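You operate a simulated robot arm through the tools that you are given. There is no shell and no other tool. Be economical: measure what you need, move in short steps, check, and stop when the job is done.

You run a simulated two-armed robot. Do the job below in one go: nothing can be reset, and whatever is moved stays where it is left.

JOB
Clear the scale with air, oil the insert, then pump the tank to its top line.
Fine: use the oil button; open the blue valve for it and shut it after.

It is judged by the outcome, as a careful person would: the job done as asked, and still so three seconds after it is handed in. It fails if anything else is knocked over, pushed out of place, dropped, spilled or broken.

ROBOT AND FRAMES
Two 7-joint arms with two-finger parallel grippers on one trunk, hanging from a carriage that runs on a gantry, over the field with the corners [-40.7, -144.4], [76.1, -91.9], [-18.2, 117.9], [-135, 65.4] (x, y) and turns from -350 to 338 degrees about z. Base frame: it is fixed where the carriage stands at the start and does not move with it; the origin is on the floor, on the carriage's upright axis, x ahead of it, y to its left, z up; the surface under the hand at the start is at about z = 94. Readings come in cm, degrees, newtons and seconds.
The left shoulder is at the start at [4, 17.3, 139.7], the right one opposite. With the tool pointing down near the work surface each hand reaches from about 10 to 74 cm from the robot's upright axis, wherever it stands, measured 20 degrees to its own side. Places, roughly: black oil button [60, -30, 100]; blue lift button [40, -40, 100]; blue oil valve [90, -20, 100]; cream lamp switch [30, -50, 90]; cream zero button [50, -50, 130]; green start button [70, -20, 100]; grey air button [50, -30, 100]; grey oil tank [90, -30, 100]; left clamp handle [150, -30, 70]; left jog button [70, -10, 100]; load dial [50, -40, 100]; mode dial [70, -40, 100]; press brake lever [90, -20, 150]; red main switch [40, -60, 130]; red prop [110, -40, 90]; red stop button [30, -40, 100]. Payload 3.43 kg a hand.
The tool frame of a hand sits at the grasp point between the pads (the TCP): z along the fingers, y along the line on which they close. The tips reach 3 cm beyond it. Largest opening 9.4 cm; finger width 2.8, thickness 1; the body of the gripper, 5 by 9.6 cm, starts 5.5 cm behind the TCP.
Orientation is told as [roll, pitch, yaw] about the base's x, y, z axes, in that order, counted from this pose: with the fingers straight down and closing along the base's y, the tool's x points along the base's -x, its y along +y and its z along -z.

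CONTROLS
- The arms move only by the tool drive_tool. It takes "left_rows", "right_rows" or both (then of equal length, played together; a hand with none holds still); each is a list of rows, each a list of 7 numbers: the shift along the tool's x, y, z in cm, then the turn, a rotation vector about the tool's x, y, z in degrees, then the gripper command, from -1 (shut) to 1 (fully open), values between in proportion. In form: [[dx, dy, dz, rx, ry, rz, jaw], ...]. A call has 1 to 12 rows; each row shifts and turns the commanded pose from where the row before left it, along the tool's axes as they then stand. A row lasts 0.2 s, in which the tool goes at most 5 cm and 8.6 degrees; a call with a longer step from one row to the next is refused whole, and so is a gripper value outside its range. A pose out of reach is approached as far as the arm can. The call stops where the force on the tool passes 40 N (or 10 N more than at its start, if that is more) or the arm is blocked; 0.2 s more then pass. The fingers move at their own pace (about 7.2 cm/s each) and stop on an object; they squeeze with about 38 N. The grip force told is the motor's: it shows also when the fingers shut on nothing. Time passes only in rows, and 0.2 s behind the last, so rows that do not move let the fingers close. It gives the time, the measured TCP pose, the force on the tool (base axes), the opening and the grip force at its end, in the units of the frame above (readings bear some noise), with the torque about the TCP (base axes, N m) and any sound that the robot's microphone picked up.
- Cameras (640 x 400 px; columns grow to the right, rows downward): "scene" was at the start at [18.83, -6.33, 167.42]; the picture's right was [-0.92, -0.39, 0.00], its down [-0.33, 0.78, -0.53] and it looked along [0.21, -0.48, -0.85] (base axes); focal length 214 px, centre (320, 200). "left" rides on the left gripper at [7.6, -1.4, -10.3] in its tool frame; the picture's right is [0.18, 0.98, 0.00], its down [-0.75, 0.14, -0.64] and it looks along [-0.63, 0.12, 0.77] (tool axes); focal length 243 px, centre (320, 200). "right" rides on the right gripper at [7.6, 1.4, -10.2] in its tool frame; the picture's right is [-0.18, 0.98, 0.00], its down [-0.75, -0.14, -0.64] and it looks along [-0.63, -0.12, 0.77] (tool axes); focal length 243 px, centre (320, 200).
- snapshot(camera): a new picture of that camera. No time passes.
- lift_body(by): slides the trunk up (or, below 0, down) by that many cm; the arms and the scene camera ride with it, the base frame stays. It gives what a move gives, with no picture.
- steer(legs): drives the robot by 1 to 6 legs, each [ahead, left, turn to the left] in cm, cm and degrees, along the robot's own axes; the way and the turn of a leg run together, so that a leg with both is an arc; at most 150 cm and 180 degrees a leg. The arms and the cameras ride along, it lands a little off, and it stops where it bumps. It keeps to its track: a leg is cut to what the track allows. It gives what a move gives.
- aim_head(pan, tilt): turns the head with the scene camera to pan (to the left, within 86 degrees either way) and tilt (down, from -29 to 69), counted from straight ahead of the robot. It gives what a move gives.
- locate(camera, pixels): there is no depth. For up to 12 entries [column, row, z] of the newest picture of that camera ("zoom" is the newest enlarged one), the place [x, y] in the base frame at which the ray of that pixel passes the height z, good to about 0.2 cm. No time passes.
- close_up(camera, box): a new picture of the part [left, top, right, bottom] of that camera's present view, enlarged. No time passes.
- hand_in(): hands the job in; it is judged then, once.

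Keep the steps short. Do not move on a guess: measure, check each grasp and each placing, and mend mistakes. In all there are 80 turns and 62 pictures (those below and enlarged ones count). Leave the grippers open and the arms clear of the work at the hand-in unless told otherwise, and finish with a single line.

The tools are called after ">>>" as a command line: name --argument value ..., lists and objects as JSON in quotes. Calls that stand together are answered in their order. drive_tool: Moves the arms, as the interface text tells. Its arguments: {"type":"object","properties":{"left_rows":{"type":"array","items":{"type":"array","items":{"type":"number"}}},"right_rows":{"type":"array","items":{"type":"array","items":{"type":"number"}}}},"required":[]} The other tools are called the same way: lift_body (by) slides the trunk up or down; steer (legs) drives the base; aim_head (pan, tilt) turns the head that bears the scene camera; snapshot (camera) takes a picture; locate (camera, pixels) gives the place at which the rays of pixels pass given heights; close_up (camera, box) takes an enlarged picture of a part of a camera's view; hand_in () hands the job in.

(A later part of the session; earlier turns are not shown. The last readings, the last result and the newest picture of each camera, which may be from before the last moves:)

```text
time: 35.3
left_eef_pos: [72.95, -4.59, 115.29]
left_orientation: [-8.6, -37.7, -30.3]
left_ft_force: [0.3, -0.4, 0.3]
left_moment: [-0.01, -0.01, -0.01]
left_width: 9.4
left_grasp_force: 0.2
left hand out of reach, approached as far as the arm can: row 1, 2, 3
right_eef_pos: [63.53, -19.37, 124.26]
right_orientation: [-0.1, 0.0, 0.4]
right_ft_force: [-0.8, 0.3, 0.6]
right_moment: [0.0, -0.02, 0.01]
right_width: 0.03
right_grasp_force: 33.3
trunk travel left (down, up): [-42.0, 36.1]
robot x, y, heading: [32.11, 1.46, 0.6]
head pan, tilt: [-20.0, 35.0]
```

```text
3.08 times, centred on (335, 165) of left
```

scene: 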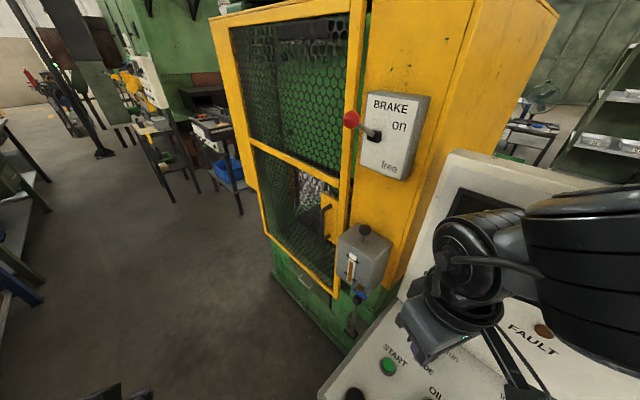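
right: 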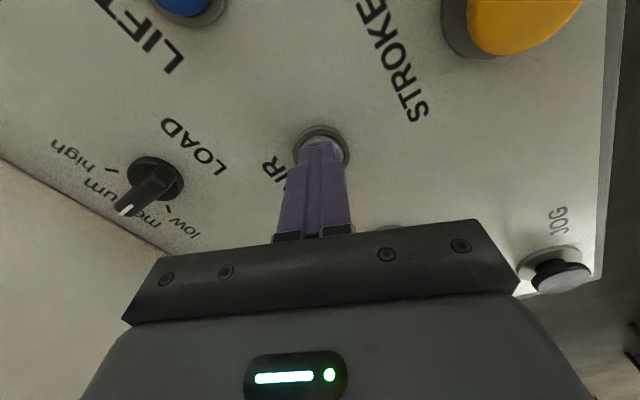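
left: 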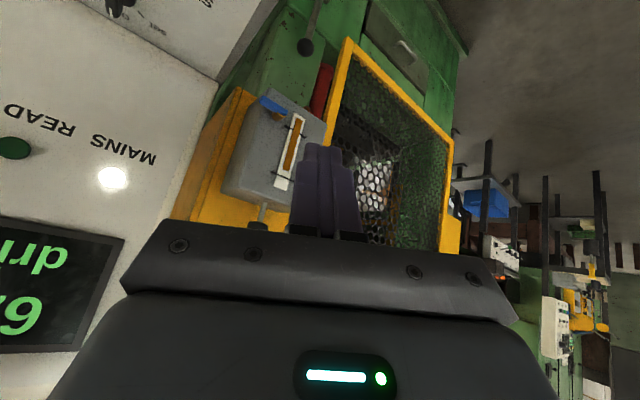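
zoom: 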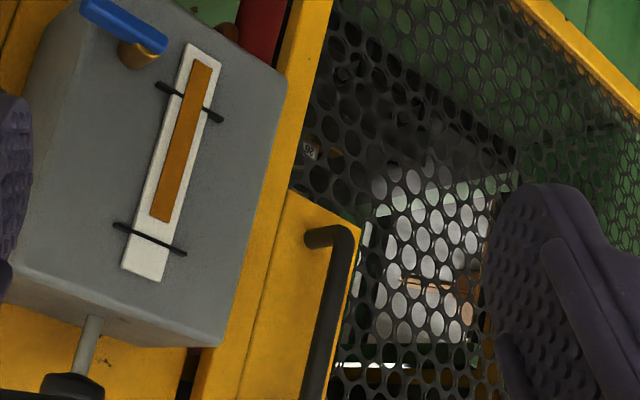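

The left arm won't go further that way. A small turn of the robot (+18°) carries the camera left instead.

>>> steer --legs '[[0, 0, 18]]'

>>> snapshot --camera "left"

```text
time: 36.7
left_eef_pos: [72.82, 8.3, 115.39]
left_orientation: [-8.7, -37.6, -12.4]
left_ft_force: [-0.1, 0.4, 0.2]
left_moment: [0.01, -0.03, -0.02]
left_width: 9.4
left_grasp_force: 0.1
right_eef_pos: [68.47, -8.62, 124.24]
right_orientation: [0.0, 0.1, 18.5]
right_ft_force: [0.6, 0.0, -0.1]
right_moment: [0.04, 0.01, 0.0]
right_width: 0.0
right_grasp_force: 33.5
trunk travel left (down, up): [-42.0, 36.1]
robot x, y, heading: [32.41, 1.48, 18.3]
head pan, tilt: [-20.0, 35.0]
```

```text
24 pictures are left
```

left: 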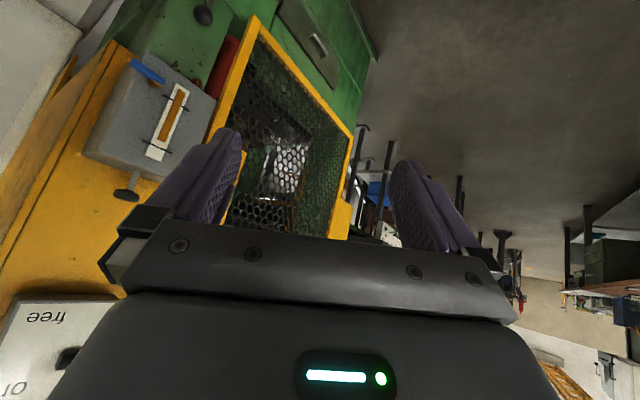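

>>> close_up --camera "left" --box '[222, 85, 302, 145]'

```text
6.67 times, centred on (262, 115) of left
```

zoom: 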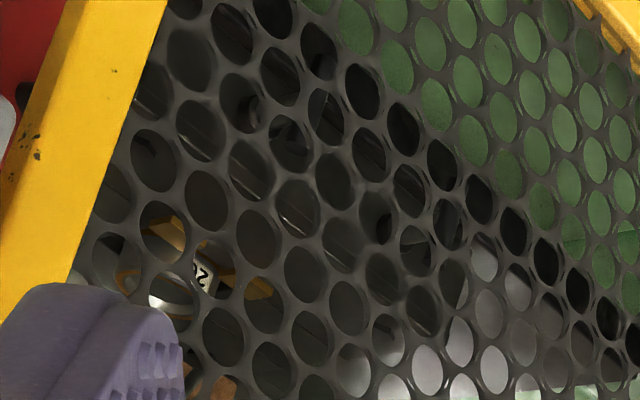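

The insert's ring is at about (244,128), beside the left finger. Shut the jaw to clear it and zoom.

>>> drive_tool --left_rows '[[0, 0, 0, 0, 0, 0, -1], [0, 0, 0, 0, 0, 0, -1], [0, 0, 0, 0, 0, 0, -1], [0, 0, 0, 0, 0, 0, -1]]'

>>> close_up --camera "left" --box '[225, 112, 273, 152]'

```text
time: 37.7
left_eef_pos: [72.9, 8.44, 115.62]
left_orientation: [-8.7, -37.7, -12.2]
left_ft_force: [0.6, -0.1, 0.5]
left_moment: [-0.03, 0.03, 0.02]
left_width: 0.0
left_grasp_force: 33.0
right_eef_pos: [68.44, -8.61, 124.12]
right_orientation: [0.0, 0.0, 18.5]
right_ft_force: [-0.1, 0.0, 0.2]
right_moment: [-0.03, -0.01, -0.03]
right_width: 0.0
right_grasp_force: 33.2
trunk travel left (down, up): [-42.0, 36.1]
robot x, y, heading: [32.13, 1.67, 18.5]
head pan, tilt: [-20.0, 35.0]
```

```text
10.00 times, centred on (249, 132) of left
```

zoom: 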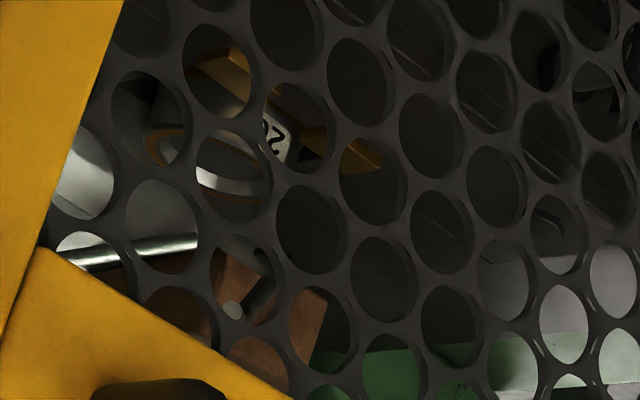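

The insert ring now looks bare and shiny with no crust visible. I'll measure the valve from this picture, then turn back and use the right arm.

>>> locate --camera "left" --pixels '[[148, 72, 92], [148, 72, 96], [148, 72, 100], [126, 195, 115], [126, 195, 118], [126, 195, 121]]'

>>> steer --legs '[[0, 0, -18.5]]'

>>> snapshot --camera "right"

>>> close_up --camera "scene" --box '[320, 210, 400, 310]'

```text
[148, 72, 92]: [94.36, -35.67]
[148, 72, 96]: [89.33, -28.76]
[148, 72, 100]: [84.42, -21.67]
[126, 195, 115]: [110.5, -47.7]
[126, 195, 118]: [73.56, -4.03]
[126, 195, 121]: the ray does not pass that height
```

```text
time: 39.1
left_eef_pos: [72.96, -4.84, 115.49]
left_orientation: [-8.6, -37.7, -30.6]
left_ft_force: [-0.9, 0.3, -0.6]
left_moment: [0.01, -0.01, 0.02]
left_width: 0.0
left_grasp_force: 33.4
right_eef_pos: [63.32, -19.49, 124.24]
right_orientation: [0.0, 0.0, 0.0]
right_ft_force: [0.7, 0.2, 0.4]
right_moment: [0.02, -0.01, 0.01]
right_width: 0.0
right_grasp_force: 33.6
trunk travel left (down, up): [-42.0, 36.1]
robot x, y, heading: [32.55, 1.34, -0.2]
head pan, tilt: [-20.0, 35.0]
```

```text
21 pictures are left
```

right: 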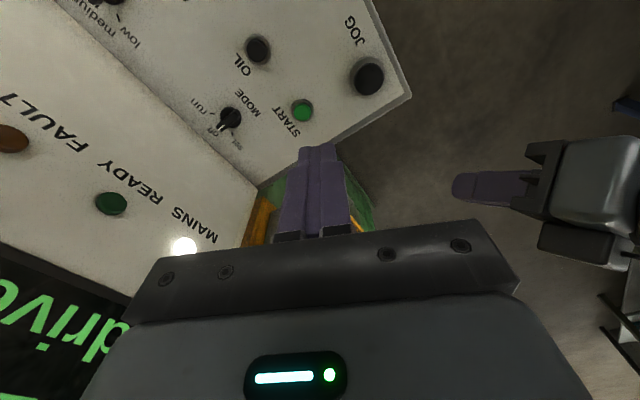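

```text
4.00 times, centred on (360, 260) of scene
```

zoom: 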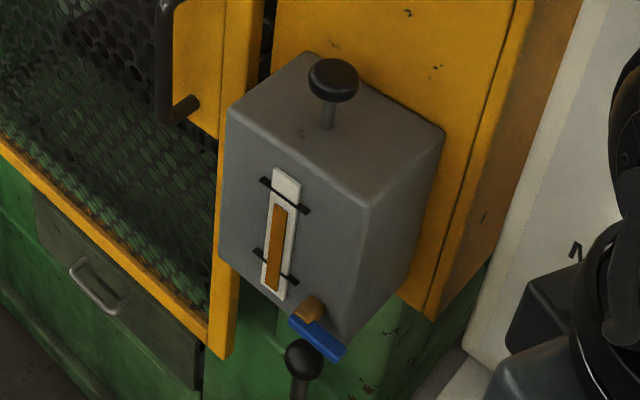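

Locating from this zoom: plunger (333,68), valve hub (312,312), lever tip (337,352), black knob below (303,352), tank corners.

>>> locate --camera "zoom" --pixels '[[333, 68, 112], [333, 68, 116], [333, 68, 120], [305, 325, 94], [305, 325, 98], [337, 352, 94], [337, 352, 98], [303, 350, 88], [303, 350, 94], [366, 210, 108], [228, 110, 108], [445, 130, 108]]'

>>> locate --camera "left" --pixels '[[204, 13, 80], [204, 13, 86], [204, 13, 92], [134, 62, 96], [165, 79, 96], [126, 192, 112], [126, 192, 116]]'

```text
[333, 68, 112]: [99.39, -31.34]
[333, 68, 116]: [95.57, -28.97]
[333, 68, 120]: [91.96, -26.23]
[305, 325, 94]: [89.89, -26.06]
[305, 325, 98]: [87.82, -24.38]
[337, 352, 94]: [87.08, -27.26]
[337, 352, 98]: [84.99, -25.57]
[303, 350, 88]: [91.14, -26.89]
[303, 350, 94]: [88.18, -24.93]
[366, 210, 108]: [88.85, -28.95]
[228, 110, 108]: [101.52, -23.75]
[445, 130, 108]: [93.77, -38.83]
```

```text
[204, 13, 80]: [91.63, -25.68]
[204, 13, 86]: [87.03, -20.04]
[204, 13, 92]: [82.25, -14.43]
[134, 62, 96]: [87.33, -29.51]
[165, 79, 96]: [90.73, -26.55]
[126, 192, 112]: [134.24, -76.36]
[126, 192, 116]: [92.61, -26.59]
```

Estimates: valve hub ≈(88,-24.5,97.7) with the lever lying horizontal to tip ≈(85,-25.6); plunger cap ≈(95.7,-29.2,115.7). First I'll clear the left hand away from the right's working area.

>>> drive_tool --left_rows '[[2.5, 0, -2, -4.4, 0, -6.7, -1], [2.5, 1, -2, -4.4, 0, -6.7, -1], [2.5, 1, -2, -4.4, 0, -6.7, -1], [2.5, 2, -2, -4.4, 0, -6.7, -1], [2.5, 2, -2, 0, 8, 0, -1], [2.5, 3, -2, 0, 8, 0, -1], [2, 3, 0, 0, 8, 0, 1], [0, 3, 0, 0, 8, 0, 1]]'

```text
time: 40.9
left_eef_pos: [59.93, 11.45, 121.84]
left_orientation: [-8.1, -4.9, -3.1]
left_ft_force: [-0.3, -0.2, 0.3]
left_moment: [0.02, -0.02, -0.01]
left_width: 8.21
left_grasp_force: 0.0
left hand out of reach, approached as far as the arm can: row 4, 5, 6, 7
right_eef_pos: [63.41, -19.28, 124.2]
right_orientation: [0.1, 0.0, 0.1]
right_ft_force: [0.0, 0.2, -0.3]
right_moment: [-0.06, -0.04, -0.01]
right_width: 0.02
right_grasp_force: 33.0
trunk travel left (down, up): [-42.0, 36.1]
robot x, y, heading: [32.0, 1.63, 0.0]
head pan, tilt: [-20.0, 35.0]
```

Left hand is clear. To be sure the scale is blown off I'll give AIR one more, longer press: first move above it.

>>> drive_tool --right_rows '[[1.9, -1.86, 2.5, 0, 0, 0, -1], [1.9, -1.86, 2.5, 0, 0, 0, -1], [1.9, -1.86, 2.5, 0, 0, 0, -1], [1.9, -1.86, 2.5, 0, 0, 0, -1], [1.9, -1.86, 2.5, 0, 0, 0, -1], [1.9, -1.86, 2.5, 0, 0, 0, -1], [1.8, -1.84, 2.5, 0, 0, 0, -1], [0, 0, 3.5, 0, 0, 0, -1], [0, 0, 0, 0, 0, 0, -1]]'

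```text
time: 42.1
left_eef_pos: [59.8, 11.56, 121.32]
left_orientation: [-8.1, -4.8, -3.3]
left_ft_force: [-0.8, 0.1, 0.7]
left_moment: [0.02, 0.02, 0.0]
left_width: 9.42
left_grasp_force: 0.0
right_eef_pos: [60.98, -23.9, 118.22]
right_orientation: [-7.1, -0.5, 3.6]
right_ft_force: [-0.5, -0.5, 0.0]
right_moment: [-0.02, -0.01, -0.01]
right_width: 0.0
right_grasp_force: 33.4
right hand out of reach, approached as far as the arm can: row 1, 2, 3, 4, 5, 6
trunk travel left (down, up): [-42.0, 36.1]
robot x, y, heading: [32.07, 1.74, -0.2]
head pan, tilt: [-20.0, 35.0]
stopped in row 6 (right hand): the arm was blocked; the commanded pose is now the measured one
```

Too close to the shoulder from here; buttons are better pressed from the starting spot. I'll do the valve first: back off and turn the right hand to yaw −40 with fingers tilted forward.

>>> drive_tool --right_rows '[[-3.5, 4, -1, -3.5, 0, 0, -1], [-3.5, 3, -1, -3.5, 0, 0, -1], [-2, 0, 0, 0, 0, 8, -1], [0, 0, 0, 0, 0, 8, -1], [0, 0, 0, 0, 0, 8, -1], [0, 0, 0, 0, 0, 8, -1], [0, 0, 0, 0, 0, 8, -1], [0, 0, 0, 0, -8, 0, -1], [0, 0, 0, 0, -8, 0, -1], [0, 0, 0, 0, -8, 0, -1], [0, 0, 0, 0, -8, 0, -1], [0, 0, 0, 0, -8, 0, -1]]'

```text
refused: row 1 steps farther than a row can; nothing moved
```

>>> drive_tool --right_rows '[[-3, 3.5, -1, -3.5, 0, 0, -1], [-3.5, 3, -1, -3.5, 0, 0, -1], [-2, 0, 0, 0, 0, 8, -1], [0, 0, 0, 0, 0, 8, -1], [0, 0, 0, 0, 0, 8, -1], [0, 0, 0, 0, 0, 8, -1], [0, 0, 0, 0, 0, 8, -1], [0, 0, 0, 0, -8, 0, -1], [0, 0, 0, 0, -8, 0, -1], [0, 0, 0, 0, -8, 0, -1], [0, 0, 0, 0, -8, 0, -1], [0, 0, 0, 0, -8, 0, -1]]'

```text
time: 44.7
left_eef_pos: [59.49, 11.9, 121.33]
left_orientation: [-8.0, -4.8, -2.9]
left_ft_force: [-1.0, 0.8, -0.9]
left_moment: [-0.01, -0.04, 0.01]
left_width: 9.38
left_grasp_force: 0.0
right_eef_pos: [68.85, -24.46, 125.97]
right_orientation: [-10.6, -33.2, 8.8]
right_ft_force: [-0.4, 0.2, 0.6]
right_moment: [-0.01, -0.04, -0.03]
right_width: 0.01
right_grasp_force: 33.1
right hand out of reach, approached as far as the arm can: row 3, 4, 5, 6, 7, 8, 9, 10, 11, 12
trunk travel left (down, up): [-42.0, 36.1]
robot x, y, heading: [32.22, 2.18, 0.3]
head pan, tilt: [-20.0, 35.0]
stopped in row 12 (right hand): the arm was blocked; the commanded pose is now the measured one
```

Cramped again: I'll back the robot off to about (27.4,12.3) with heading −25°, from where valve, tank and buttons all lie 50–75 cm away.

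>>> steer --legs '[[-4.8, 10.4, 0], [0, 0, -25]]'

>>> drive_tool --right_rows '[[-2, 2, 0, 0, 8, 0, -1], [-2, 2, 0, 0, 8, 0, -1], [-2, 2, 0, 0, 8, 0, -1], [-2, 2, 0, 0, 8, 0, -1]]'

```text
time: 47.2
left_eef_pos: [56.56, 9.59, 121.69]
left_orientation: [-8.1, -4.9, -27.5]
left_ft_force: [-0.7, 0.6, -0.5]
left_moment: [0.05, -0.03, 0.02]
left_width: 9.41
left_grasp_force: 0.0
right_eef_pos: [49.87, -27.53, 126.3]
right_orientation: [-10.0, -33.3, -16.3]
right_ft_force: [0.2, 0.7, -0.3]
right_moment: [0.01, 0.02, 0.01]
right_width: 0.0
right_grasp_force: 32.8
trunk travel left (down, up): [-42.0, 36.1]
robot x, y, heading: [27.52, 12.25, -24.2]
head pan, tilt: [-20.0, 35.0]
```

```text
time: 48.2
left_eef_pos: [56.54, 9.53, 121.69]
left_orientation: [-8.1, -4.9, -27.5]
left_ft_force: [0.7, 0.2, 0.4]
left_moment: [0.02, -0.01, 0.0]
left_width: 9.41
left_grasp_force: 0.1
right_eef_pos: [55.19, -24.7, 124.89]
right_orientation: [-7.7, -2.2, -21.7]
right_ft_force: [-0.3, 1.0, 1.0]
right_moment: [0.01, 0.02, 0.02]
right_width: 0.0
right_grasp_force: 33.2
right hand out of reach, approached as far as the arm can: row 3, 4
trunk travel left (down, up): [-42.0, 36.1]
robot x, y, heading: [27.81, 12.33, -24.2]
head pan, tilt: [-20.0, 35.0]
```

Now tool-down again. I'll straighten the roll and go above AIR for the second press.

>>> drive_tool --right_rows '[[0.3, -1.5, 2, -7.7, -2, 2, -1], [0.3, -1.5, 4, 0, 0, 0, -1], [0.3, -1.5, 4, 0, 0, 0, -1], [0.3, -1.5, 4, 0, 0, 0, -1], [0.3, -1.5, 4, 0, 0, 0, -1], [0.3, -1.4, 4, 0, 0, 0, -1], [0, 0, 0, 0, 0, 0, -1]]'

```text
time: 49.8
left_eef_pos: [56.58, 9.59, 121.68]
left_orientation: [-8.1, -4.9, -27.5]
left_ft_force: [0.4, -0.1, -0.9]
left_moment: [0.0, -0.01, -0.02]
left_width: 9.4
left_grasp_force: 0.0
right_eef_pos: [51.09, -33.36, 103.03]
right_orientation: [-0.5, -3.8, -23.5]
right_ft_force: [0.0, -0.1, -0.8]
right_moment: [-0.02, -0.01, 0.02]
right_width: 0.0
right_grasp_force: 32.7
trunk travel left (down, up): [-42.0, 36.1]
robot x, y, heading: [27.21, 12.24, -24.5]
head pan, tilt: [-20.0, 35.0]
```

>>> drive_tool --right_rows '[[1.25, 0.61, 1, 0, 3.8, 0, -1], [0, 0, 2, 0, 0, 0, -1], [0, 0, 1, 0, 0, 0, -1], [0, 0, 0.5, 0, 0, 0, -1], [0, 0, 0.4, 0, 0, 0, -1], [0, 0, 0.3, 0, 0, 0, -1], [0, 0, 0.1, 0, 0, 0, -1], [0, 0, 0, 0, 0, 0, -1], [0, 0, 0, 0, 0, 0, -1], [0, 0, 0, 0, 0, 0, -1], [0, 0, 0, 0, 0, 0, -1], [0, 0, 0, 0, 0, 0, -1]]'

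```text
time: 51.8
left_eef_pos: [56.48, 9.45, 121.66]
left_orientation: [-8.2, -4.9, -27.5]
left_ft_force: [-0.8, 0.1, 0.5]
left_moment: [-0.01, -0.02, 0.01]
left_width: 9.41
left_grasp_force: 0.0
right_eef_pos: [50.07, -32.38, 97.81]
right_orientation: [-0.6, -0.1, -23.5]
right_ft_force: [-7.2, 3.5, 23.6]
right_moment: [0.17, 0.23, -0.12]
right_width: 0.02
right_grasp_force: 33.0
trunk travel left (down, up): [-42.0, 36.1]
robot x, y, heading: [27.27, 12.18, -24.1]
head pan, tilt: [-20.0, 35.0]
heard: click
stopped in row 10 (right hand): the force on the tool passed its limit at 41 N (the readings are from after the stop); the commanded pose is now the measured one
```

Clicked again. Hold a bit more, then lift straight up.

>>> drive_tool --right_rows '[[0, 0, -0.1, 0, 0, 0, -1], [0, 0, 0, 0, 0, 0, -1], [0, 0, 0, 0, 0, 0, -1], [0, 0, 0, 0, 0, 0, -1], [0, 0, 0, 0, 0, 0, -1], [0, 0, 0, 0, 0, 0, -1], [0, 0, -3, 0, 0, 0, -1], [0, 0, -4.5, 0, 0, 0, -1], [0, 0, -4.5, 0, 0, 0, -1], [0, 0, -4, 0, 0, 0, -1]]'

```text
time: 54.0
left_eef_pos: [56.54, 9.53, 121.67]
left_orientation: [-8.1, -4.8, -27.4]
left_ft_force: [0.8, -0.3, 0.0]
left_moment: [0.0, 0.02, -0.03]
left_width: 9.4
left_grasp_force: 0.1
right_eef_pos: [49.95, -32.16, 113.88]
right_orientation: [-0.5, -0.1, -23.5]
right_ft_force: [0.5, 0.8, 0.1]
right_moment: [0.0, 0.04, 0.02]
right_width: 0.0
right_grasp_force: 33.2
trunk travel left (down, up): [-42.0, 36.1]
robot x, y, heading: [27.2, 12.0, -24.3]
head pan, tilt: [-20.0, 35.0]
```

Now towards the valve: move the right hand left in front of it, with yaw to −40 and starting the tilt; the left hand gives way to the left.

>>> drive_tool --right_rows '[[-1.86, 3.6, 0, 0, 0, 0, -1], [-1.86, 3.6, 0, 0, 0, 0, -1], [-1.86, 3.6, 0, 0, 0, 0, -1], [-1.86, 3.6, 0, 0, 0, 0, -1], [-1.86, 3.6, 0, 0, 0, 0, -1], [-1.86, 3.6, 0, 0, 0, 0, -1], [-1.86, 3.6, 0, 0, 0, 0, -1], [0, 0, 0, 0, 0, 8, -1], [0, 0, 0, 0, 0, 8, -1], [0, 0, 0, 0, -8, 0, -1], [0, 0, 0, 0, -8, 0, -1], [0, 0, 0, 0, -8, 0, -1]]' --left_rows '[[0, 2, 0, 0, 0, 0, 1], [0, 2, 0, 0, 0, 0, 1], [0, 2, 0, 0, 0, 0, 1], [0, 2, 0, 0, 0, 0, 1], [0, 2, 0, 0, 0, 0, 1], [0, 2, 0, 0, 0, 0, 1], [0, 0, 0, 0, 0, 0, 1], [0, 0, 0, 0, 0, 0, 1], [0, 0, 0, 0, 0, 0, 1], [0, 0, 0, 0, 0, 0, 1], [0, 0, 0, 0, 0, 0, 1], [0, 0, 0, 0, 0, 0, 1]]'

```text
time: 56.6
left_eef_pos: [59.76, 15.18, 121.07]
left_orientation: [-8.0, -4.9, -27.4]
left_ft_force: [1.3, -0.4, 0.2]
left_moment: [0.02, -0.01, -0.01]
left_width: 9.4
left_grasp_force: 0.0
left hand out of reach, approached as far as the arm can: row 3, 4, 5, 6
right_eef_pos: [67.33, -30.02, 111.96]
right_orientation: [-0.5, -24.3, -38.9]
right_ft_force: [0.8, 0.0, 0.6]
right_moment: [0.02, 0.01, 0.01]
right_width: 0.01
right_grasp_force: 33.0
right hand out of reach, approached as far as the arm can: row 5, 6, 7, 9, 10, 11, 12
trunk travel left (down, up): [-42.0, 36.1]
robot x, y, heading: [27.12, 12.0, -24.2]
head pan, tilt: [-20.0, 35.0]
```

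The right arm can't cross in front; turning the robot +14° will carry the hand to the valve instead.

>>> steer --legs '[[0, 0, 14]]'

>>> drive_tool --right_rows '[[0, 0, 0, 0, -8, 0, -1], [0, 0, 0, 0, -8, 0, -1], [0, 0, 0, 0, -8, 0, -1], [0, 0, 0, 0, -8, 0, -1]]'

>>> snapshot --camera "right"

>>> snapshot --camera "scene"

```text
time: 57.9
left_eef_pos: [58.14, 22.95, 121.06]
left_orientation: [-8.2, -4.9, -13.5]
left_ft_force: [0.6, 0.5, -0.3]
left_moment: [-0.04, -0.02, 0.01]
left_width: 9.39
left_grasp_force: 0.1
right_eef_pos: [76.21, -19.17, 111.9]
right_orientation: [-0.5, -24.1, -25.2]
right_ft_force: [0.3, 0.3, 0.4]
right_moment: [0.02, 0.0, 0.03]
right_width: 0.0
right_grasp_force: 33.2
trunk travel left (down, up): [-42.0, 36.1]
robot x, y, heading: [27.14, 12.36, -10.5]
head pan, tilt: [-20.0, 35.0]
```

```text
time: 58.9
left_eef_pos: [58.08, 22.8, 120.99]
left_orientation: [-8.2, -5.0, -13.6]
left_ft_force: [0.1, -0.5, -0.2]
left_moment: [-0.02, -0.04, 0.0]
left_width: 9.4
left_grasp_force: 0.2
right_eef_pos: [78.3, -23.69, 116.55]
right_orientation: [-0.8, -48.1, -24.7]
right_ft_force: [0.5, 0.7, 0.3]
right_moment: [0.04, 0.04, -0.02]
right_width: 0.0
right_grasp_force: 32.7
right hand out of reach, approached as far as the arm can: row 1, 2, 3, 4
trunk travel left (down, up): [-42.0, 36.1]
robot x, y, heading: [27.71, 12.63, -10.3]
head pan, tilt: [-20.0, 35.0]
```

```text
19 pictures are left
```

right: 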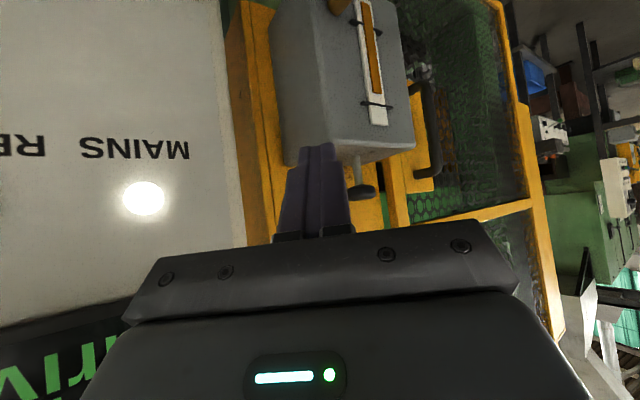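

```text
18 pictures are left
```

scene: 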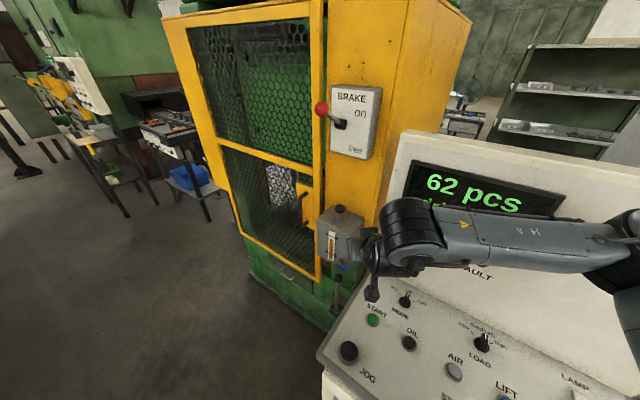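

The hand is in front of the tank. Triangulating the plunger cap (right (361,190), scene (339,208)), glass marks and valve.

>>> locate --camera "right" --pixels '[[361, 190, 112], [361, 190, 114], [361, 190, 116], [338, 4, 94], [338, 4, 98], [415, 148, 107], [287, 160, 107]]'

>>> locate --camera "scene" --pixels '[[339, 208, 112], [339, 208, 114], [339, 208, 116], [335, 262, 94], [335, 262, 98], [345, 268, 98]]'

>>> close_up --camera "scene" --box '[305, 195, 385, 315]'

```text
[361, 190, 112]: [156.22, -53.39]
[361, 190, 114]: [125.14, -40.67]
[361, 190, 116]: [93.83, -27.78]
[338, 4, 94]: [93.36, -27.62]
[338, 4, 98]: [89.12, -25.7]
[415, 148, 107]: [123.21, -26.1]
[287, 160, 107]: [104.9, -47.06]
```

```text
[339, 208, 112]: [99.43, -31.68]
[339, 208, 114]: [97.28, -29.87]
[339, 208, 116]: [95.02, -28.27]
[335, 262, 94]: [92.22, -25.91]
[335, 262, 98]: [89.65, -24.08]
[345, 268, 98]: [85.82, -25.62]
```

```text
3.33 times, centred on (345, 255) of scene
```

zoom: 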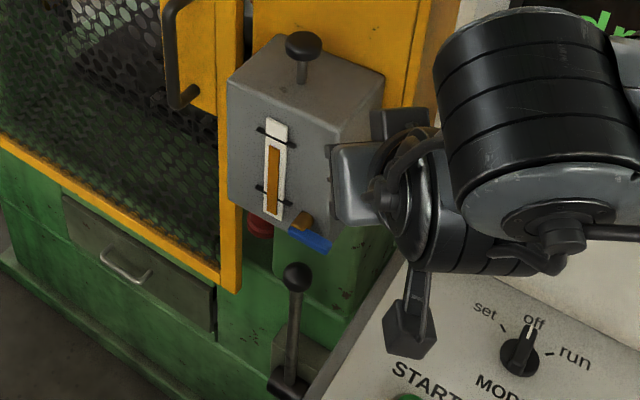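

Plunger cap ≈(94.9,−28.3,115.9). Lever spans (89.3,−24.2)→(85.7,−25.7) at z≈98, pointing to the console. I'll lower the fingertips and bring them just above the lever's free end.

>>> drive_tool --right_rows '[[2.23, 0, 2, 0, 0, 0, -1], [2.23, 0, 2, 0, 0, 0, -1], [2.23, 0, 2, 0, 0, 0, -1], [-1.35, 0.48, 3.4, 0, 0, 0, -1], [-1.0, 0.48, 2.4, 0, 0, 0, -1], [0, 0, 0, 0, 0, 0, -1]]'

>>> close_up --camera "right" --box '[200, 40, 480, 240]'

```text
time: 60.1
left_eef_pos: [58.08, 22.89, 121.03]
left_orientation: [-8.1, -4.9, -13.5]
left_ft_force: [0.8, 0.3, 0.3]
left_moment: [0.01, 0.04, 0.0]
left_width: 9.41
left_grasp_force: 0.0
right_eef_pos: [83.45, -25.73, 105.75]
right_orientation: [-1.3, -48.0, -24.1]
right_ft_force: [-11.8, 1.5, 3.5]
right_moment: [0.05, -0.03, -0.09]
right_width: 0.01
right_grasp_force: 33.0
right hand out of reach, approached as far as the arm can: row 2
trunk travel left (down, up): [-42.0, 36.1]
robot x, y, heading: [27.29, 12.1, -10.8]
head pan, tilt: [-20.0, 35.0]
stopped in row 6 (right hand): the force on the tool passed its limit at 100 N (the readings are from after the stop); the commanded pose is now the measured one
```

```text
2.00 times, centred on (340, 140) of right
```

zoom: 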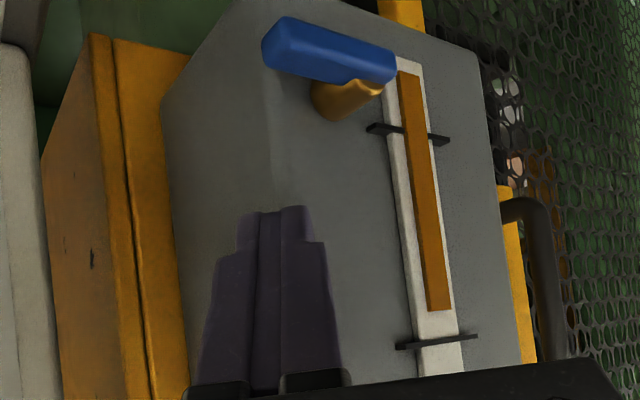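

The fingertips touched the tank face, so it lies a little nearer (w≈59.5) than estimated; the tank seems unmoved. I'll back off slightly and re-measure the lever from this close view.

>>> locate --camera "zoom" --pixels '[[325, 108, 98], [325, 108, 100], [325, 108, 102], [268, 45, 96], [268, 45, 98], [268, 45, 100], [385, 62, 96], [385, 62, 98], [385, 62, 100], [405, 130, 100], [437, 342, 109]]'

>>> drive_tool --right_rows '[[1.4, 0, -1.5, 0, 0, 0, -1], [0, 0, 0, 0, 0, 0, -1]]'

>>> close_up --camera "scene" --box '[305, 195, 385, 315]'

```text
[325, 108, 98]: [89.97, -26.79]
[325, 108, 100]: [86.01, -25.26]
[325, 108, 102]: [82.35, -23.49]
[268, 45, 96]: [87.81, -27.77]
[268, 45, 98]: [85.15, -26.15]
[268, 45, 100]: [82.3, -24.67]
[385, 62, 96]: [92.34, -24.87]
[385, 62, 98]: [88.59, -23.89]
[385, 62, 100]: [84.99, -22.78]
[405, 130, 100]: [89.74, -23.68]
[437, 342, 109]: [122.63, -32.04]
```

```text
time: 60.7
left_eef_pos: [58.06, 22.8, 121.02]
left_orientation: [-8.1, -4.9, -13.4]
left_ft_force: [0.0, -0.6, 0.3]
left_moment: [-0.01, -0.02, 0.0]
left_width: 9.4
left_grasp_force: 0.0
right_eef_pos: [81.77, -24.92, 105.88]
right_orientation: [-1.2, -48.1, -24.4]
right_ft_force: [-0.1, -0.3, 0.5]
right_moment: [0.03, 0.01, -0.03]
right_width: 0.01
right_grasp_force: 33.0
trunk travel left (down, up): [-42.0, 36.1]
robot x, y, heading: [27.65, 11.98, -10.4]
head pan, tilt: [-20.0, 35.0]
```

```text
3.33 times, centred on (345, 255) of scene
```

zoom: 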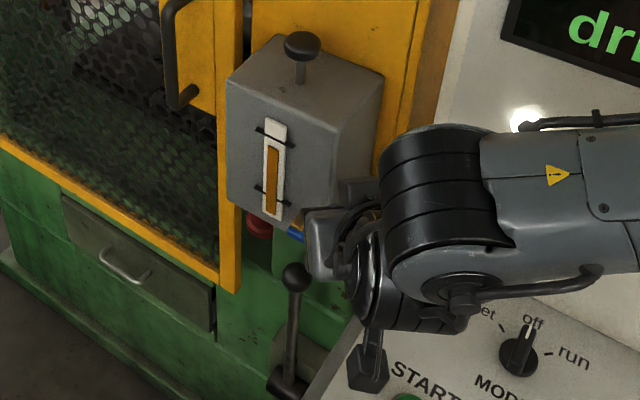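

Consistent now: lever at z≈98, w≈58.4, about 2.5 cm in front of the tank. I'll go just above its free end and push down gently in small steps.

>>> drive_tool --right_rows '[[2.16, 0, 1.94, 0, 0, 0, -1], [-1.65, 1.1, 1.83, 0, 0, 0, -1], [0.37, 0, 0.33, 0, 0, 0, -1], [0.37, 0, 0.33, 0, 0, 0, -1], [0.37, 0, 0.33, 0, 0, 0, -1], [0.37, 0, 0.33, 0, 0, 0, -1], [0.37, 0, 0.33, 0, 0, 0, -1], [0.37, 0, 0.33, 0, 0, 0, -1]]'

>>> close_up --camera "right" --box '[220, 20, 460, 220]'

```text
time: 61.9
left_eef_pos: [57.92, 22.85, 121.2]
left_orientation: [-8.1, -4.9, -13.6]
left_ft_force: [0.0, 0.3, 0.6]
left_moment: [0.0, 0.04, 0.02]
left_width: 9.39
left_grasp_force: 0.0
right_eef_pos: [84.38, -24.54, 102.09]
right_orientation: [-0.7, -48.4, -24.2]
right_ft_force: [-8.0, 3.4, 9.1]
right_moment: [-0.02, 0.04, 0.02]
right_width: 0.0
right_grasp_force: 33.2
trunk travel left (down, up): [-42.0, 36.1]
robot x, y, heading: [27.23, 12.53, -10.7]
head pan, tilt: [-20.0, 35.0]
stopped in row 5 (right hand): the force on the tool passed its limit at 46 N (the readings are from after the stop); the commanded pose is now the measured one
```

```text
2.00 times, centred on (340, 120) of right
```

zoom: 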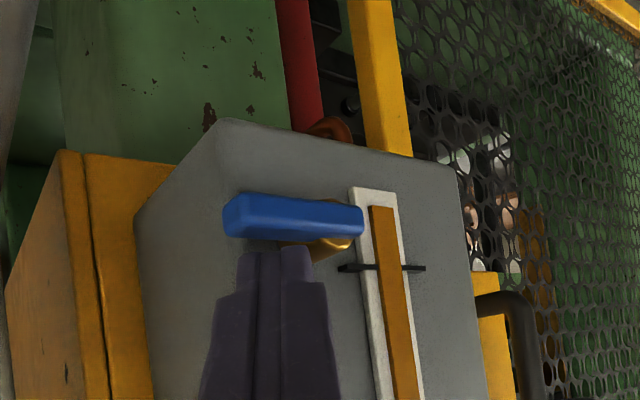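

The lever resists rigidly downward (46 N), so it most likely lifts upward (a copper pipe leaves the tank's bottom; vertical = open). I'll back off and flatten the fingers to come from beneath.

>>> drive_tool --right_rows '[[-0.4, 0, -0.4, 0, 0, 0, -1], [3.2, 0, -3.5, 0, 0, 0, -1], [2.2, 0, 2, 0, -8, 0, -1], [2.5, 0, 1.5, 0, -8, 0, -1], [2, 0, 1, 0, -8, 0, -1], [0, 0, 0, 0, 0, 0, -1]]'

```text
time: 63.0
left_eef_pos: [57.99, 22.66, 121.16]
left_orientation: [-8.2, -4.9, -13.6]
left_ft_force: [0.3, 0.2, 0.3]
left_moment: [-0.01, 0.0, -0.01]
left_width: 9.4
left_grasp_force: 0.0
right_eef_pos: [78.33, -26.66, 99.98]
right_orientation: [0.0, -70.2, -24.3]
right_ft_force: [-11.1, -2.7, 21.2]
right_moment: [1.29, 3.45, 1.1]
right_width: 0.0
right_grasp_force: 33.3
right hand out of reach, approached as far as the arm can: row 2, 3, 4, 5
trunk travel left (down, up): [-42.0, 36.1]
robot x, y, heading: [27.03, 12.27, -10.2]
head pan, tilt: [-20.0, 35.0]
stopped in row 5 (right hand): the force on the tool passed its limit at 78 N (the readings are from after the stop); the commanded pose is now the measured one
```

The hand's underside touched the console. Lift straight up now and check START and the display.

>>> drive_tool --right_rows '[[-3.76, 0, -1.37, 0, 0, 0, -1], [-2.8, 2, -1, 0, 0, 0, -1]]'

>>> snapshot --camera "scene"

```text
time: 63.6
left_eef_pos: [58.3, 23.04, 121.15]
left_orientation: [-8.0, -4.9, -13.6]
left_ft_force: [0.0, -0.9, -0.9]
left_moment: [-0.02, 0.0, -0.02]
left_width: 9.41
left_grasp_force: 0.1
right_eef_pos: [79.36, -24.75, 106.89]
right_orientation: [0.9, -70.1, -25.1]
right_ft_force: [0.5, 1.1, 0.3]
right_moment: [0.0, -0.01, -0.06]
right_width: 0.0
right_grasp_force: 33.0
trunk travel left (down, up): [-42.0, 36.1]
robot x, y, heading: [27.45, 12.46, -10.6]
head pan, tilt: [-20.0, 35.0]
```

```text
13 pictures are left
```

scene: 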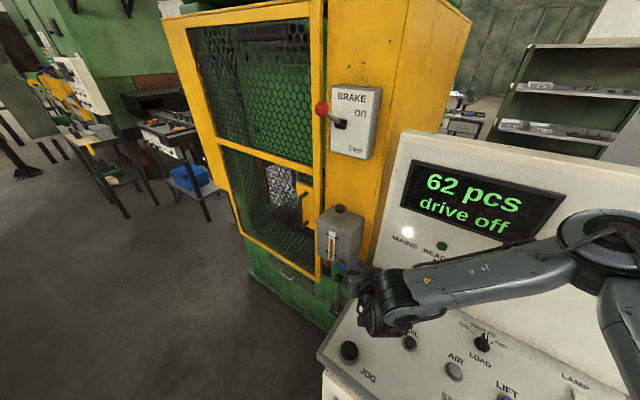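

Drive is still off and nothing changed. I'll return to the steeper tilt, shift left in front of the lever, and go down outside the lever.

>>> drive_tool --right_rows '[[0, 1.75, 0, 0, 7.4, 0, -1], [0, 1.75, 0, 0, 7.4, 0, -1], [0, 1.75, 0, 0, 7.4, 0, -1], [2.2, 0, 2.33, 0, 0, 0, -1], [0, 0, 0, 0, 0, 0, -1]]'

```text
time: 64.8
left_eef_pos: [58.11, 22.83, 121.15]
left_orientation: [-8.2, -4.9, -13.6]
left_ft_force: [-0.2, -0.4, -0.5]
left_moment: [0.0, -0.02, -0.03]
left_width: 9.38
left_grasp_force: 0.0
right_eef_pos: [82.23, -21.79, 104.02]
right_orientation: [0.3, -47.9, -24.2]
right_ft_force: [-0.6, 1.0, -0.7]
right_moment: [0.03, 0.02, -0.03]
right_width: 0.03
right_grasp_force: 32.5
right hand out of reach, approached as far as the arm can: row 1, 2, 3
trunk travel left (down, up): [-42.0, 36.1]
robot x, y, heading: [26.9, 12.11, -10.6]
head pan, tilt: [-20.0, 35.0]
```

>>> drive_tool --right_rows '[[1.9, 0.2, 1.25, 0, 0, 0, -1], [1.9, 0.2, 1.25, 0, 0, 0, -1], [1.85, 0.2, 1.25, 0, 0, 0, -1], [0, 0, 0, 0, 0, 0, -1]]'

>>> snapshot --camera "right"

```text
time: 65.7
left_eef_pos: [58.01, 22.86, 121.07]
left_orientation: [-8.1, -5.0, -13.4]
left_ft_force: [0.1, -0.3, -0.2]
left_moment: [0.03, -0.01, 0.02]
left_width: 9.4
left_grasp_force: 0.1
right_eef_pos: [81.87, -22.76, 100.17]
right_orientation: [1.5, -49.2, -24.8]
right_ft_force: [-3.5, 3.1, 10.9]
right_moment: [-0.18, -0.22, -0.03]
right_width: 0.02
right_grasp_force: 32.4
right hand out of reach, approached as far as the arm can: row 1, 2, 3
trunk travel left (down, up): [-42.0, 36.1]
robot x, y, heading: [27.28, 12.12, -10.5]
head pan, tilt: [-20.0, 35.0]
stopped in row 3 (right hand): the force on the tool passed its limit at 52 N (the readings are from after the stop); the commanded pose is now the measured one
```

```text
12 pictures are left
```

right: 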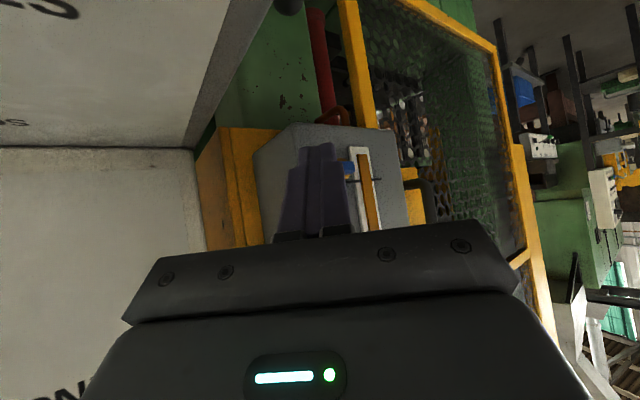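

Contact near the fingertips again (52 N). I'll zoom to see what they touch.

>>> close_up --camera "right" --box '[270, 110, 390, 210]'

```text
4.00 times, centred on (330, 160) of right
```

zoom: 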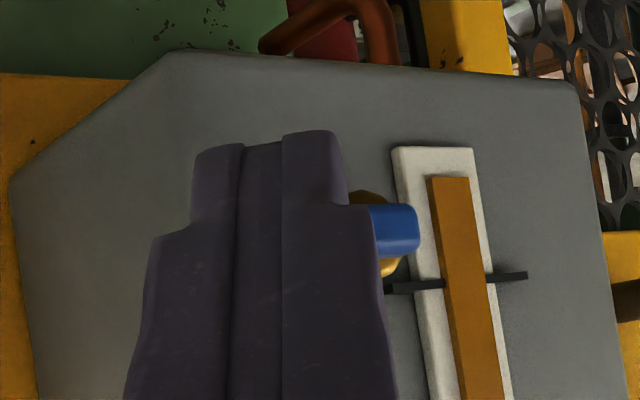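

>>> locate --camera "zoom" --pixels '[[410, 225, 96], [410, 225, 97], [410, 225, 98], [410, 225, 99], [310, 135, 98], [310, 135, 97], [480, 145, 98], [480, 145, 96]]'

```text
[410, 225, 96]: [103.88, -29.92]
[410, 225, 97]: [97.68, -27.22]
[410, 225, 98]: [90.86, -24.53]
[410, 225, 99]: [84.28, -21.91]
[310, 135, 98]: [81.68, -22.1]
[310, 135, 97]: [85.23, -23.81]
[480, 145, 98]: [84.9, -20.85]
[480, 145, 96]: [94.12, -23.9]
```

Torque shows the fingertip corner was resting on the lever's free end, which again didn't give downward: so it must go up. Back off, go lower, slightly left.

>>> drive_tool --right_rows '[[-0.4, 0, -0.35, 0, 0, 0, -1], [2.2, 1.3, -2.5, 0, 0, 0, -1], [2.0, 0, 1.75, 0, 0, 0, -1], [2.0, 0, 1.75, 0, 0, 0, -1], [0, 0, 0, 0, 0, 0, -1]]'

```text
time: 66.8
left_eef_pos: [58.11, 22.9, 121.1]
left_orientation: [-8.1, -4.9, -13.5]
left_ft_force: [-0.2, 0.1, 0.5]
left_moment: [0.03, 0.03, 0.04]
left_width: 9.41
left_grasp_force: 0.0
right_eef_pos: [79.36, -23.85, 96.93]
right_orientation: [1.3, -48.9, -24.7]
right_ft_force: [-0.2, 0.2, -0.3]
right_moment: [-0.02, 0.0, 0.01]
right_width: 0.0
right_grasp_force: 32.8
right hand out of reach, approached as far as the arm can: row 2, 3, 4
trunk travel left (down, up): [-42.0, 36.1]
robot x, y, heading: [27.23, 12.37, -10.3]
head pan, tilt: [-20.0, 35.0]
```

The arm drifts to the right at its limit; a +4° base turn will shift it left under the lever.

>>> steer --legs '[[0, 0, 4]]'

```text
time: 67.7
left_eef_pos: [57.25, 25.11, 121.18]
left_orientation: [-8.1, -5.0, -9.6]
left_ft_force: [0.1, 0.2, -0.3]
left_moment: [0.02, -0.01, 0.01]
left_width: 9.4
left_grasp_force: 0.1
right_eef_pos: [81.69, -20.07, 96.75]
right_orientation: [1.4, -48.9, -20.7]
right_ft_force: [-0.2, 0.7, -0.1]
right_moment: [-0.01, 0.01, -0.02]
right_width: 0.03
right_grasp_force: 33.3
trunk travel left (down, up): [-42.0, 36.1]
robot x, y, heading: [27.36, 12.7, -6.6]
head pan, tilt: [-20.0, 35.0]
```

Tip is now at u≈67.9, w≈53.4, z≈94.8. Move in under the lever, then push up in small steps.

>>> drive_tool --right_rows '[[-1.03, -1.56, 1.18, 0, 0, 0, -1], [-1.03, -1.56, 1.18, 0, 0, 0, -1], [-0.38, 0, -0.33, 0, 0, 0, -1], [-0.38, 0, -0.33, 0, 0, 0, -1], [-0.38, 0, -0.33, 0, 0, 0, -1], [-0.38, 0, -0.33, 0, 0, 0, -1], [-0.38, 0, -0.33, 0, 0, 0, -1], [-0.38, 0, -0.33, 0, 0, 0, -1]]'

>>> close_up --camera "right" --box '[270, 110, 390, 210]'

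```text
time: 69.5
left_eef_pos: [57.32, 25.02, 121.19]
left_orientation: [-8.1, -5.0, -9.5]
left_ft_force: [0.0, 0.0, 1.0]
left_moment: [-0.03, 0.01, 0.0]
left_width: 9.4
left_grasp_force: 0.0
right_eef_pos: [83.74, -24.14, 99.75]
right_orientation: [1.4, -49.0, -20.7]
right_ft_force: [-0.2, 0.8, -1.8]
right_moment: [0.01, 0.02, 0.01]
right_width: 0.01
right_grasp_force: 33.2
trunk travel left (down, up): [-42.0, 36.1]
robot x, y, heading: [26.87, 12.2, -6.6]
head pan, tilt: [-20.0, 35.0]
```

```text
4.00 times, centred on (330, 160) of right
```

zoom: 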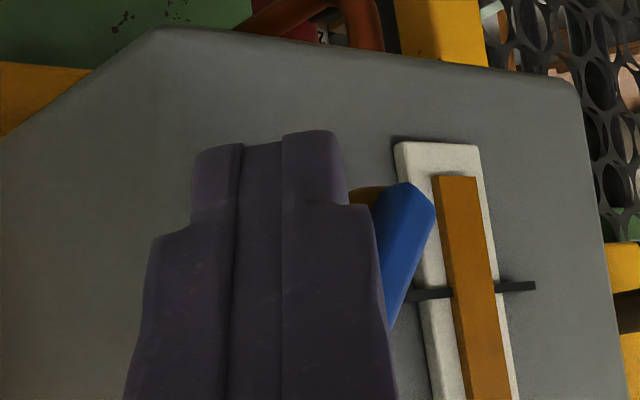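

The lever swings up easily. Continue along the arc: up and to the left until it stands vertical or meets its stop.

>>> drive_tool --right_rows '[[-0.46, 0.3, 0.07, 0, 0, 0, -1], [-0.46, 0.3, 0.07, 0, 0, 0, -1], [-0.46, 0.3, 0.07, 0, 0, 0, -1], [-0.2, 0.3, 0.2, 0, 0, 0, -1], [-0.2, 0.3, 0.2, 0, 0, 0, -1], [0, 0, 0, 0, 0, 0, -1]]'

>>> close_up --camera "right" --box '[270, 110, 390, 210]'

```text
time: 70.4
left_eef_pos: [56.97, 24.96, 120.99]
left_orientation: [-8.2, -4.7, -9.9]
left_ft_force: [-0.3, -0.3, -0.6]
left_moment: [0.04, 0.02, 0.04]
left_width: 9.42
left_grasp_force: 0.0
right_eef_pos: [84.21, -24.03, 100.36]
right_orientation: [0.4, -48.3, -20.1]
right_ft_force: [-24.5, -0.8, 11.3]
right_moment: [-0.02, -0.11, -0.06]
right_width: 0.0
right_grasp_force: 32.7
trunk travel left (down, up): [-42.0, 36.1]
robot x, y, heading: [26.49, 12.42, -6.6]
head pan, tilt: [-20.0, 35.0]
stopped in row 4 (right hand): the force on the tool passed its limit at 44 N (the readings are from after the stop); the commanded pose is now the measured one
```

```text
4.00 times, centred on (330, 160) of right
```

zoom: 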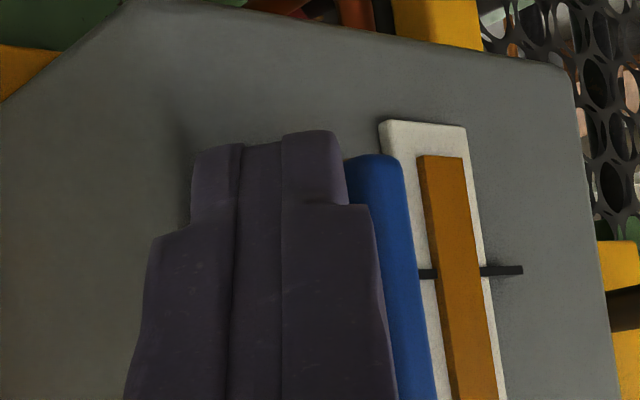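

The lever now stands vertical beside the glass: valve open. Back away, raise, straighten the hand, and turn the robot back to −24° for OIL.

>>> drive_tool --right_rows '[[1.2, -0.5, -1.3, 0, 0, 0, -1], [3.2, 0, -3.6, 0, 0, 0, -1], [-2.9, 0, -2.6, 0, 0, 0, -1], [-2.9, 0, -2.6, 0, 0, 0, -1], [-2.9, 0, -2.6, 0, 0, 0, -1], [0, 0, 0, 0, 8, 0, -1], [0, 0, 0, 0, 8, 0, -1], [0, 0, 0, 0, 8, 0, -1], [0, 0, 0, 0, 8, 0, -1], [0, 0, 0, 0, 8, 0, -1], [0, 0, 0, 0, 8, 0, -1]]'

>>> steer --legs '[[0, 0, -18]]'

```text
time: 72.8
left_eef_pos: [57.17, 24.97, 121.12]
left_orientation: [-8.0, -5.0, -9.7]
left_ft_force: [0.1, 0.4, 0.8]
left_moment: [-0.01, -0.04, 0.01]
left_width: 9.41
left_grasp_force: 0.1
right_eef_pos: [78.22, -22.02, 112.13]
right_orientation: [0.6, -0.5, -19.8]
right_ft_force: [-0.2, 0.9, -1.0]
right_moment: [0.01, 0.01, 0.03]
right_width: 0.0
right_grasp_force: 32.5
trunk travel left (down, up): [-42.0, 36.1]
robot x, y, heading: [27.47, 12.12, -6.6]
head pan, tilt: [-20.0, 35.0]
```

```text
time: 74.2
left_eef_pos: [59.61, 14.94, 121.05]
left_orientation: [-8.1, -4.9, -27.7]
left_ft_force: [0.5, -0.2, -0.1]
left_moment: [-0.03, -0.03, -0.01]
left_width: 9.4
left_grasp_force: 0.0
right_eef_pos: [65.05, -36.31, 112.2]
right_orientation: [0.7, -0.6, -37.7]
right_ft_force: [0.9, -0.3, 0.4]
right_moment: [-0.02, -0.01, 0.03]
right_width: 0.01
right_grasp_force: 32.9
trunk travel left (down, up): [-42.0, 36.1]
robot x, y, heading: [27.16, 12.12, -24.9]
head pan, tilt: [-20.0, 35.0]
```

Move above OIL (59.8,−28) and lower to just over it.

>>> drive_tool --right_rows '[[4.5, 1.75, 0, 0, 0, 0, -1], [4.5, 1.75, 0, 0, 0, 0, -1], [0, 0, 4, 0, 0, 0, -1], [0, 0, 4, 0, 0, 0, -1], [0, 0, 3, 0, 0, 0, -1], [0, 0, 0, 0, 0, 0, -1]]'

>>> snapshot --camera "right"

```text
time: 75.7
left_eef_pos: [59.65, 15.03, 121.11]
left_orientation: [-8.0, -4.9, -27.7]
left_ft_force: [-0.3, -0.2, -0.1]
left_moment: [-0.01, 0.0, 0.0]
left_width: 9.41
left_grasp_force: 0.0
right_eef_pos: [60.11, -28.14, 101.12]
right_orientation: [0.6, -0.6, -37.9]
right_ft_force: [0.8, 0.1, -0.5]
right_moment: [0.0, 0.0, -0.01]
right_width: 0.01
right_grasp_force: 32.9
trunk travel left (down, up): [-42.0, 36.1]
robot x, y, heading: [27.03, 12.31, -24.9]
head pan, tilt: [-20.0, 35.0]
```

```text
8 pictures are left
```

right: 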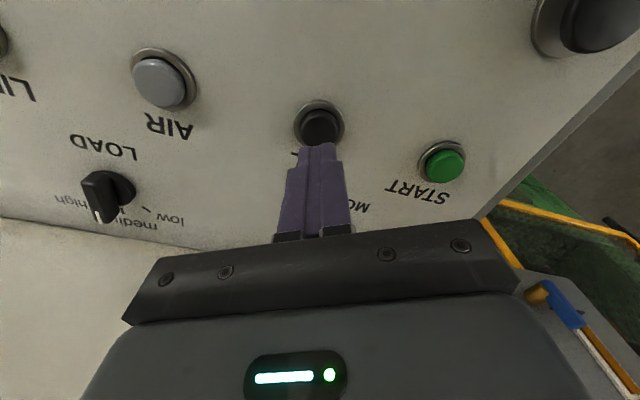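

Centred over OIL. Press and hold briefly.

>>> drive_tool --right_rows '[[0, 0, 2, 0, 0, 0, -1], [0, 0, 0.5, 0, 0, 0, -1], [0, 0, 0.3, 0, 0, 0, -1], [0, 0, 0.3, 0, 0, 0, -1], [0, 0, 0.1, 0, 0, 0, -1], [0, 0, 0, 0, 0, 0, -1], [0, 0, 0, 0, 0, 0, -1], [0, 0, 0, 0, 0, 0, -1]]'

>>> close_up --camera "scene" --box '[330, 170, 490, 290]'

```text
time: 77.5
left_eef_pos: [59.61, 15.07, 121.08]
left_orientation: [-8.0, -4.9, -27.8]
left_ft_force: [0.0, -0.1, 0.2]
left_moment: [0.01, 0.0, 0.04]
left_width: 9.4
left_grasp_force: 0.0
right_eef_pos: [60.29, -28.13, 98.04]
right_orientation: [0.6, -0.7, -37.8]
right_ft_force: [-0.6, -1.9, 3.3]
right_moment: [-0.04, 0.07, 0.04]
right_width: 0.0
right_grasp_force: 33.2
trunk travel left (down, up): [-42.0, 36.1]
robot x, y, heading: [27.51, 12.26, -24.2]
head pan, tilt: [-20.0, 35.0]
heard: click
```

```text
3.33 times, centred on (410, 230) of scene
```

zoom: 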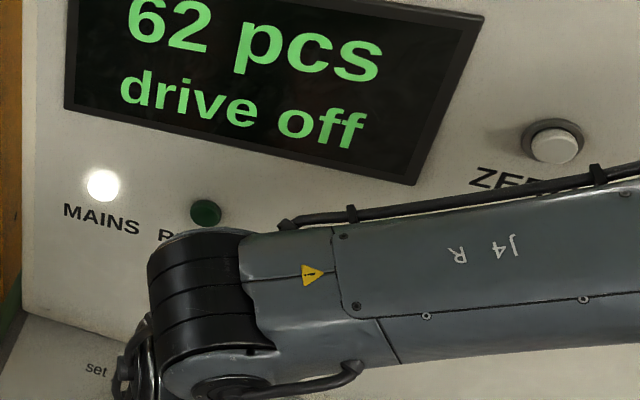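

OIL clicked. Hold about a second more, release, and look at the glass.

>>> drive_tool --right_rows '[[0, 0, 0, 0, 0, 0, -1], [0, 0, 0, 0, 0, 0, -1], [0, 0, 0, 0, 0, 0, -1], [0, 0, 0, 0, 0, 0, -1], [0, 0, -3, 0, 0, 0, -1], [0, 0, -4.5, 0, 0, 0, -1], [0, 0, -4.5, 0, 0, 0, -1]]'

>>> close_up --camera "scene" --box '[230, 130, 350, 280]'

```text
time: 79.0
left_eef_pos: [59.63, 15.02, 121.06]
left_orientation: [-8.2, -5.0, -27.6]
left_ft_force: [0.4, 0.2, -0.2]
left_moment: [-0.01, -0.01, -0.02]
left_width: 9.37
left_grasp_force: 0.0
right_eef_pos: [60.06, -27.99, 109.89]
right_orientation: [0.6, -0.7, -37.8]
right_ft_force: [0.1, 0.2, -0.2]
right_moment: [0.02, -0.02, -0.02]
right_width: 0.0
right_grasp_force: 32.8
trunk travel left (down, up): [-42.0, 36.1]
robot x, y, heading: [27.15, 12.12, -24.6]
head pan, tilt: [-20.0, 35.0]
```

```text
2.67 times, centred on (290, 205) of scene
```

zoom: 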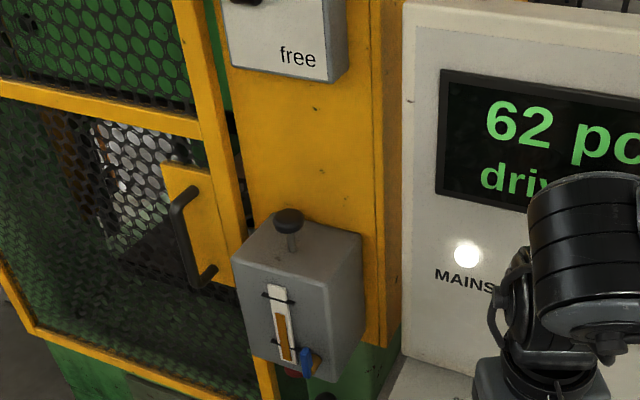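

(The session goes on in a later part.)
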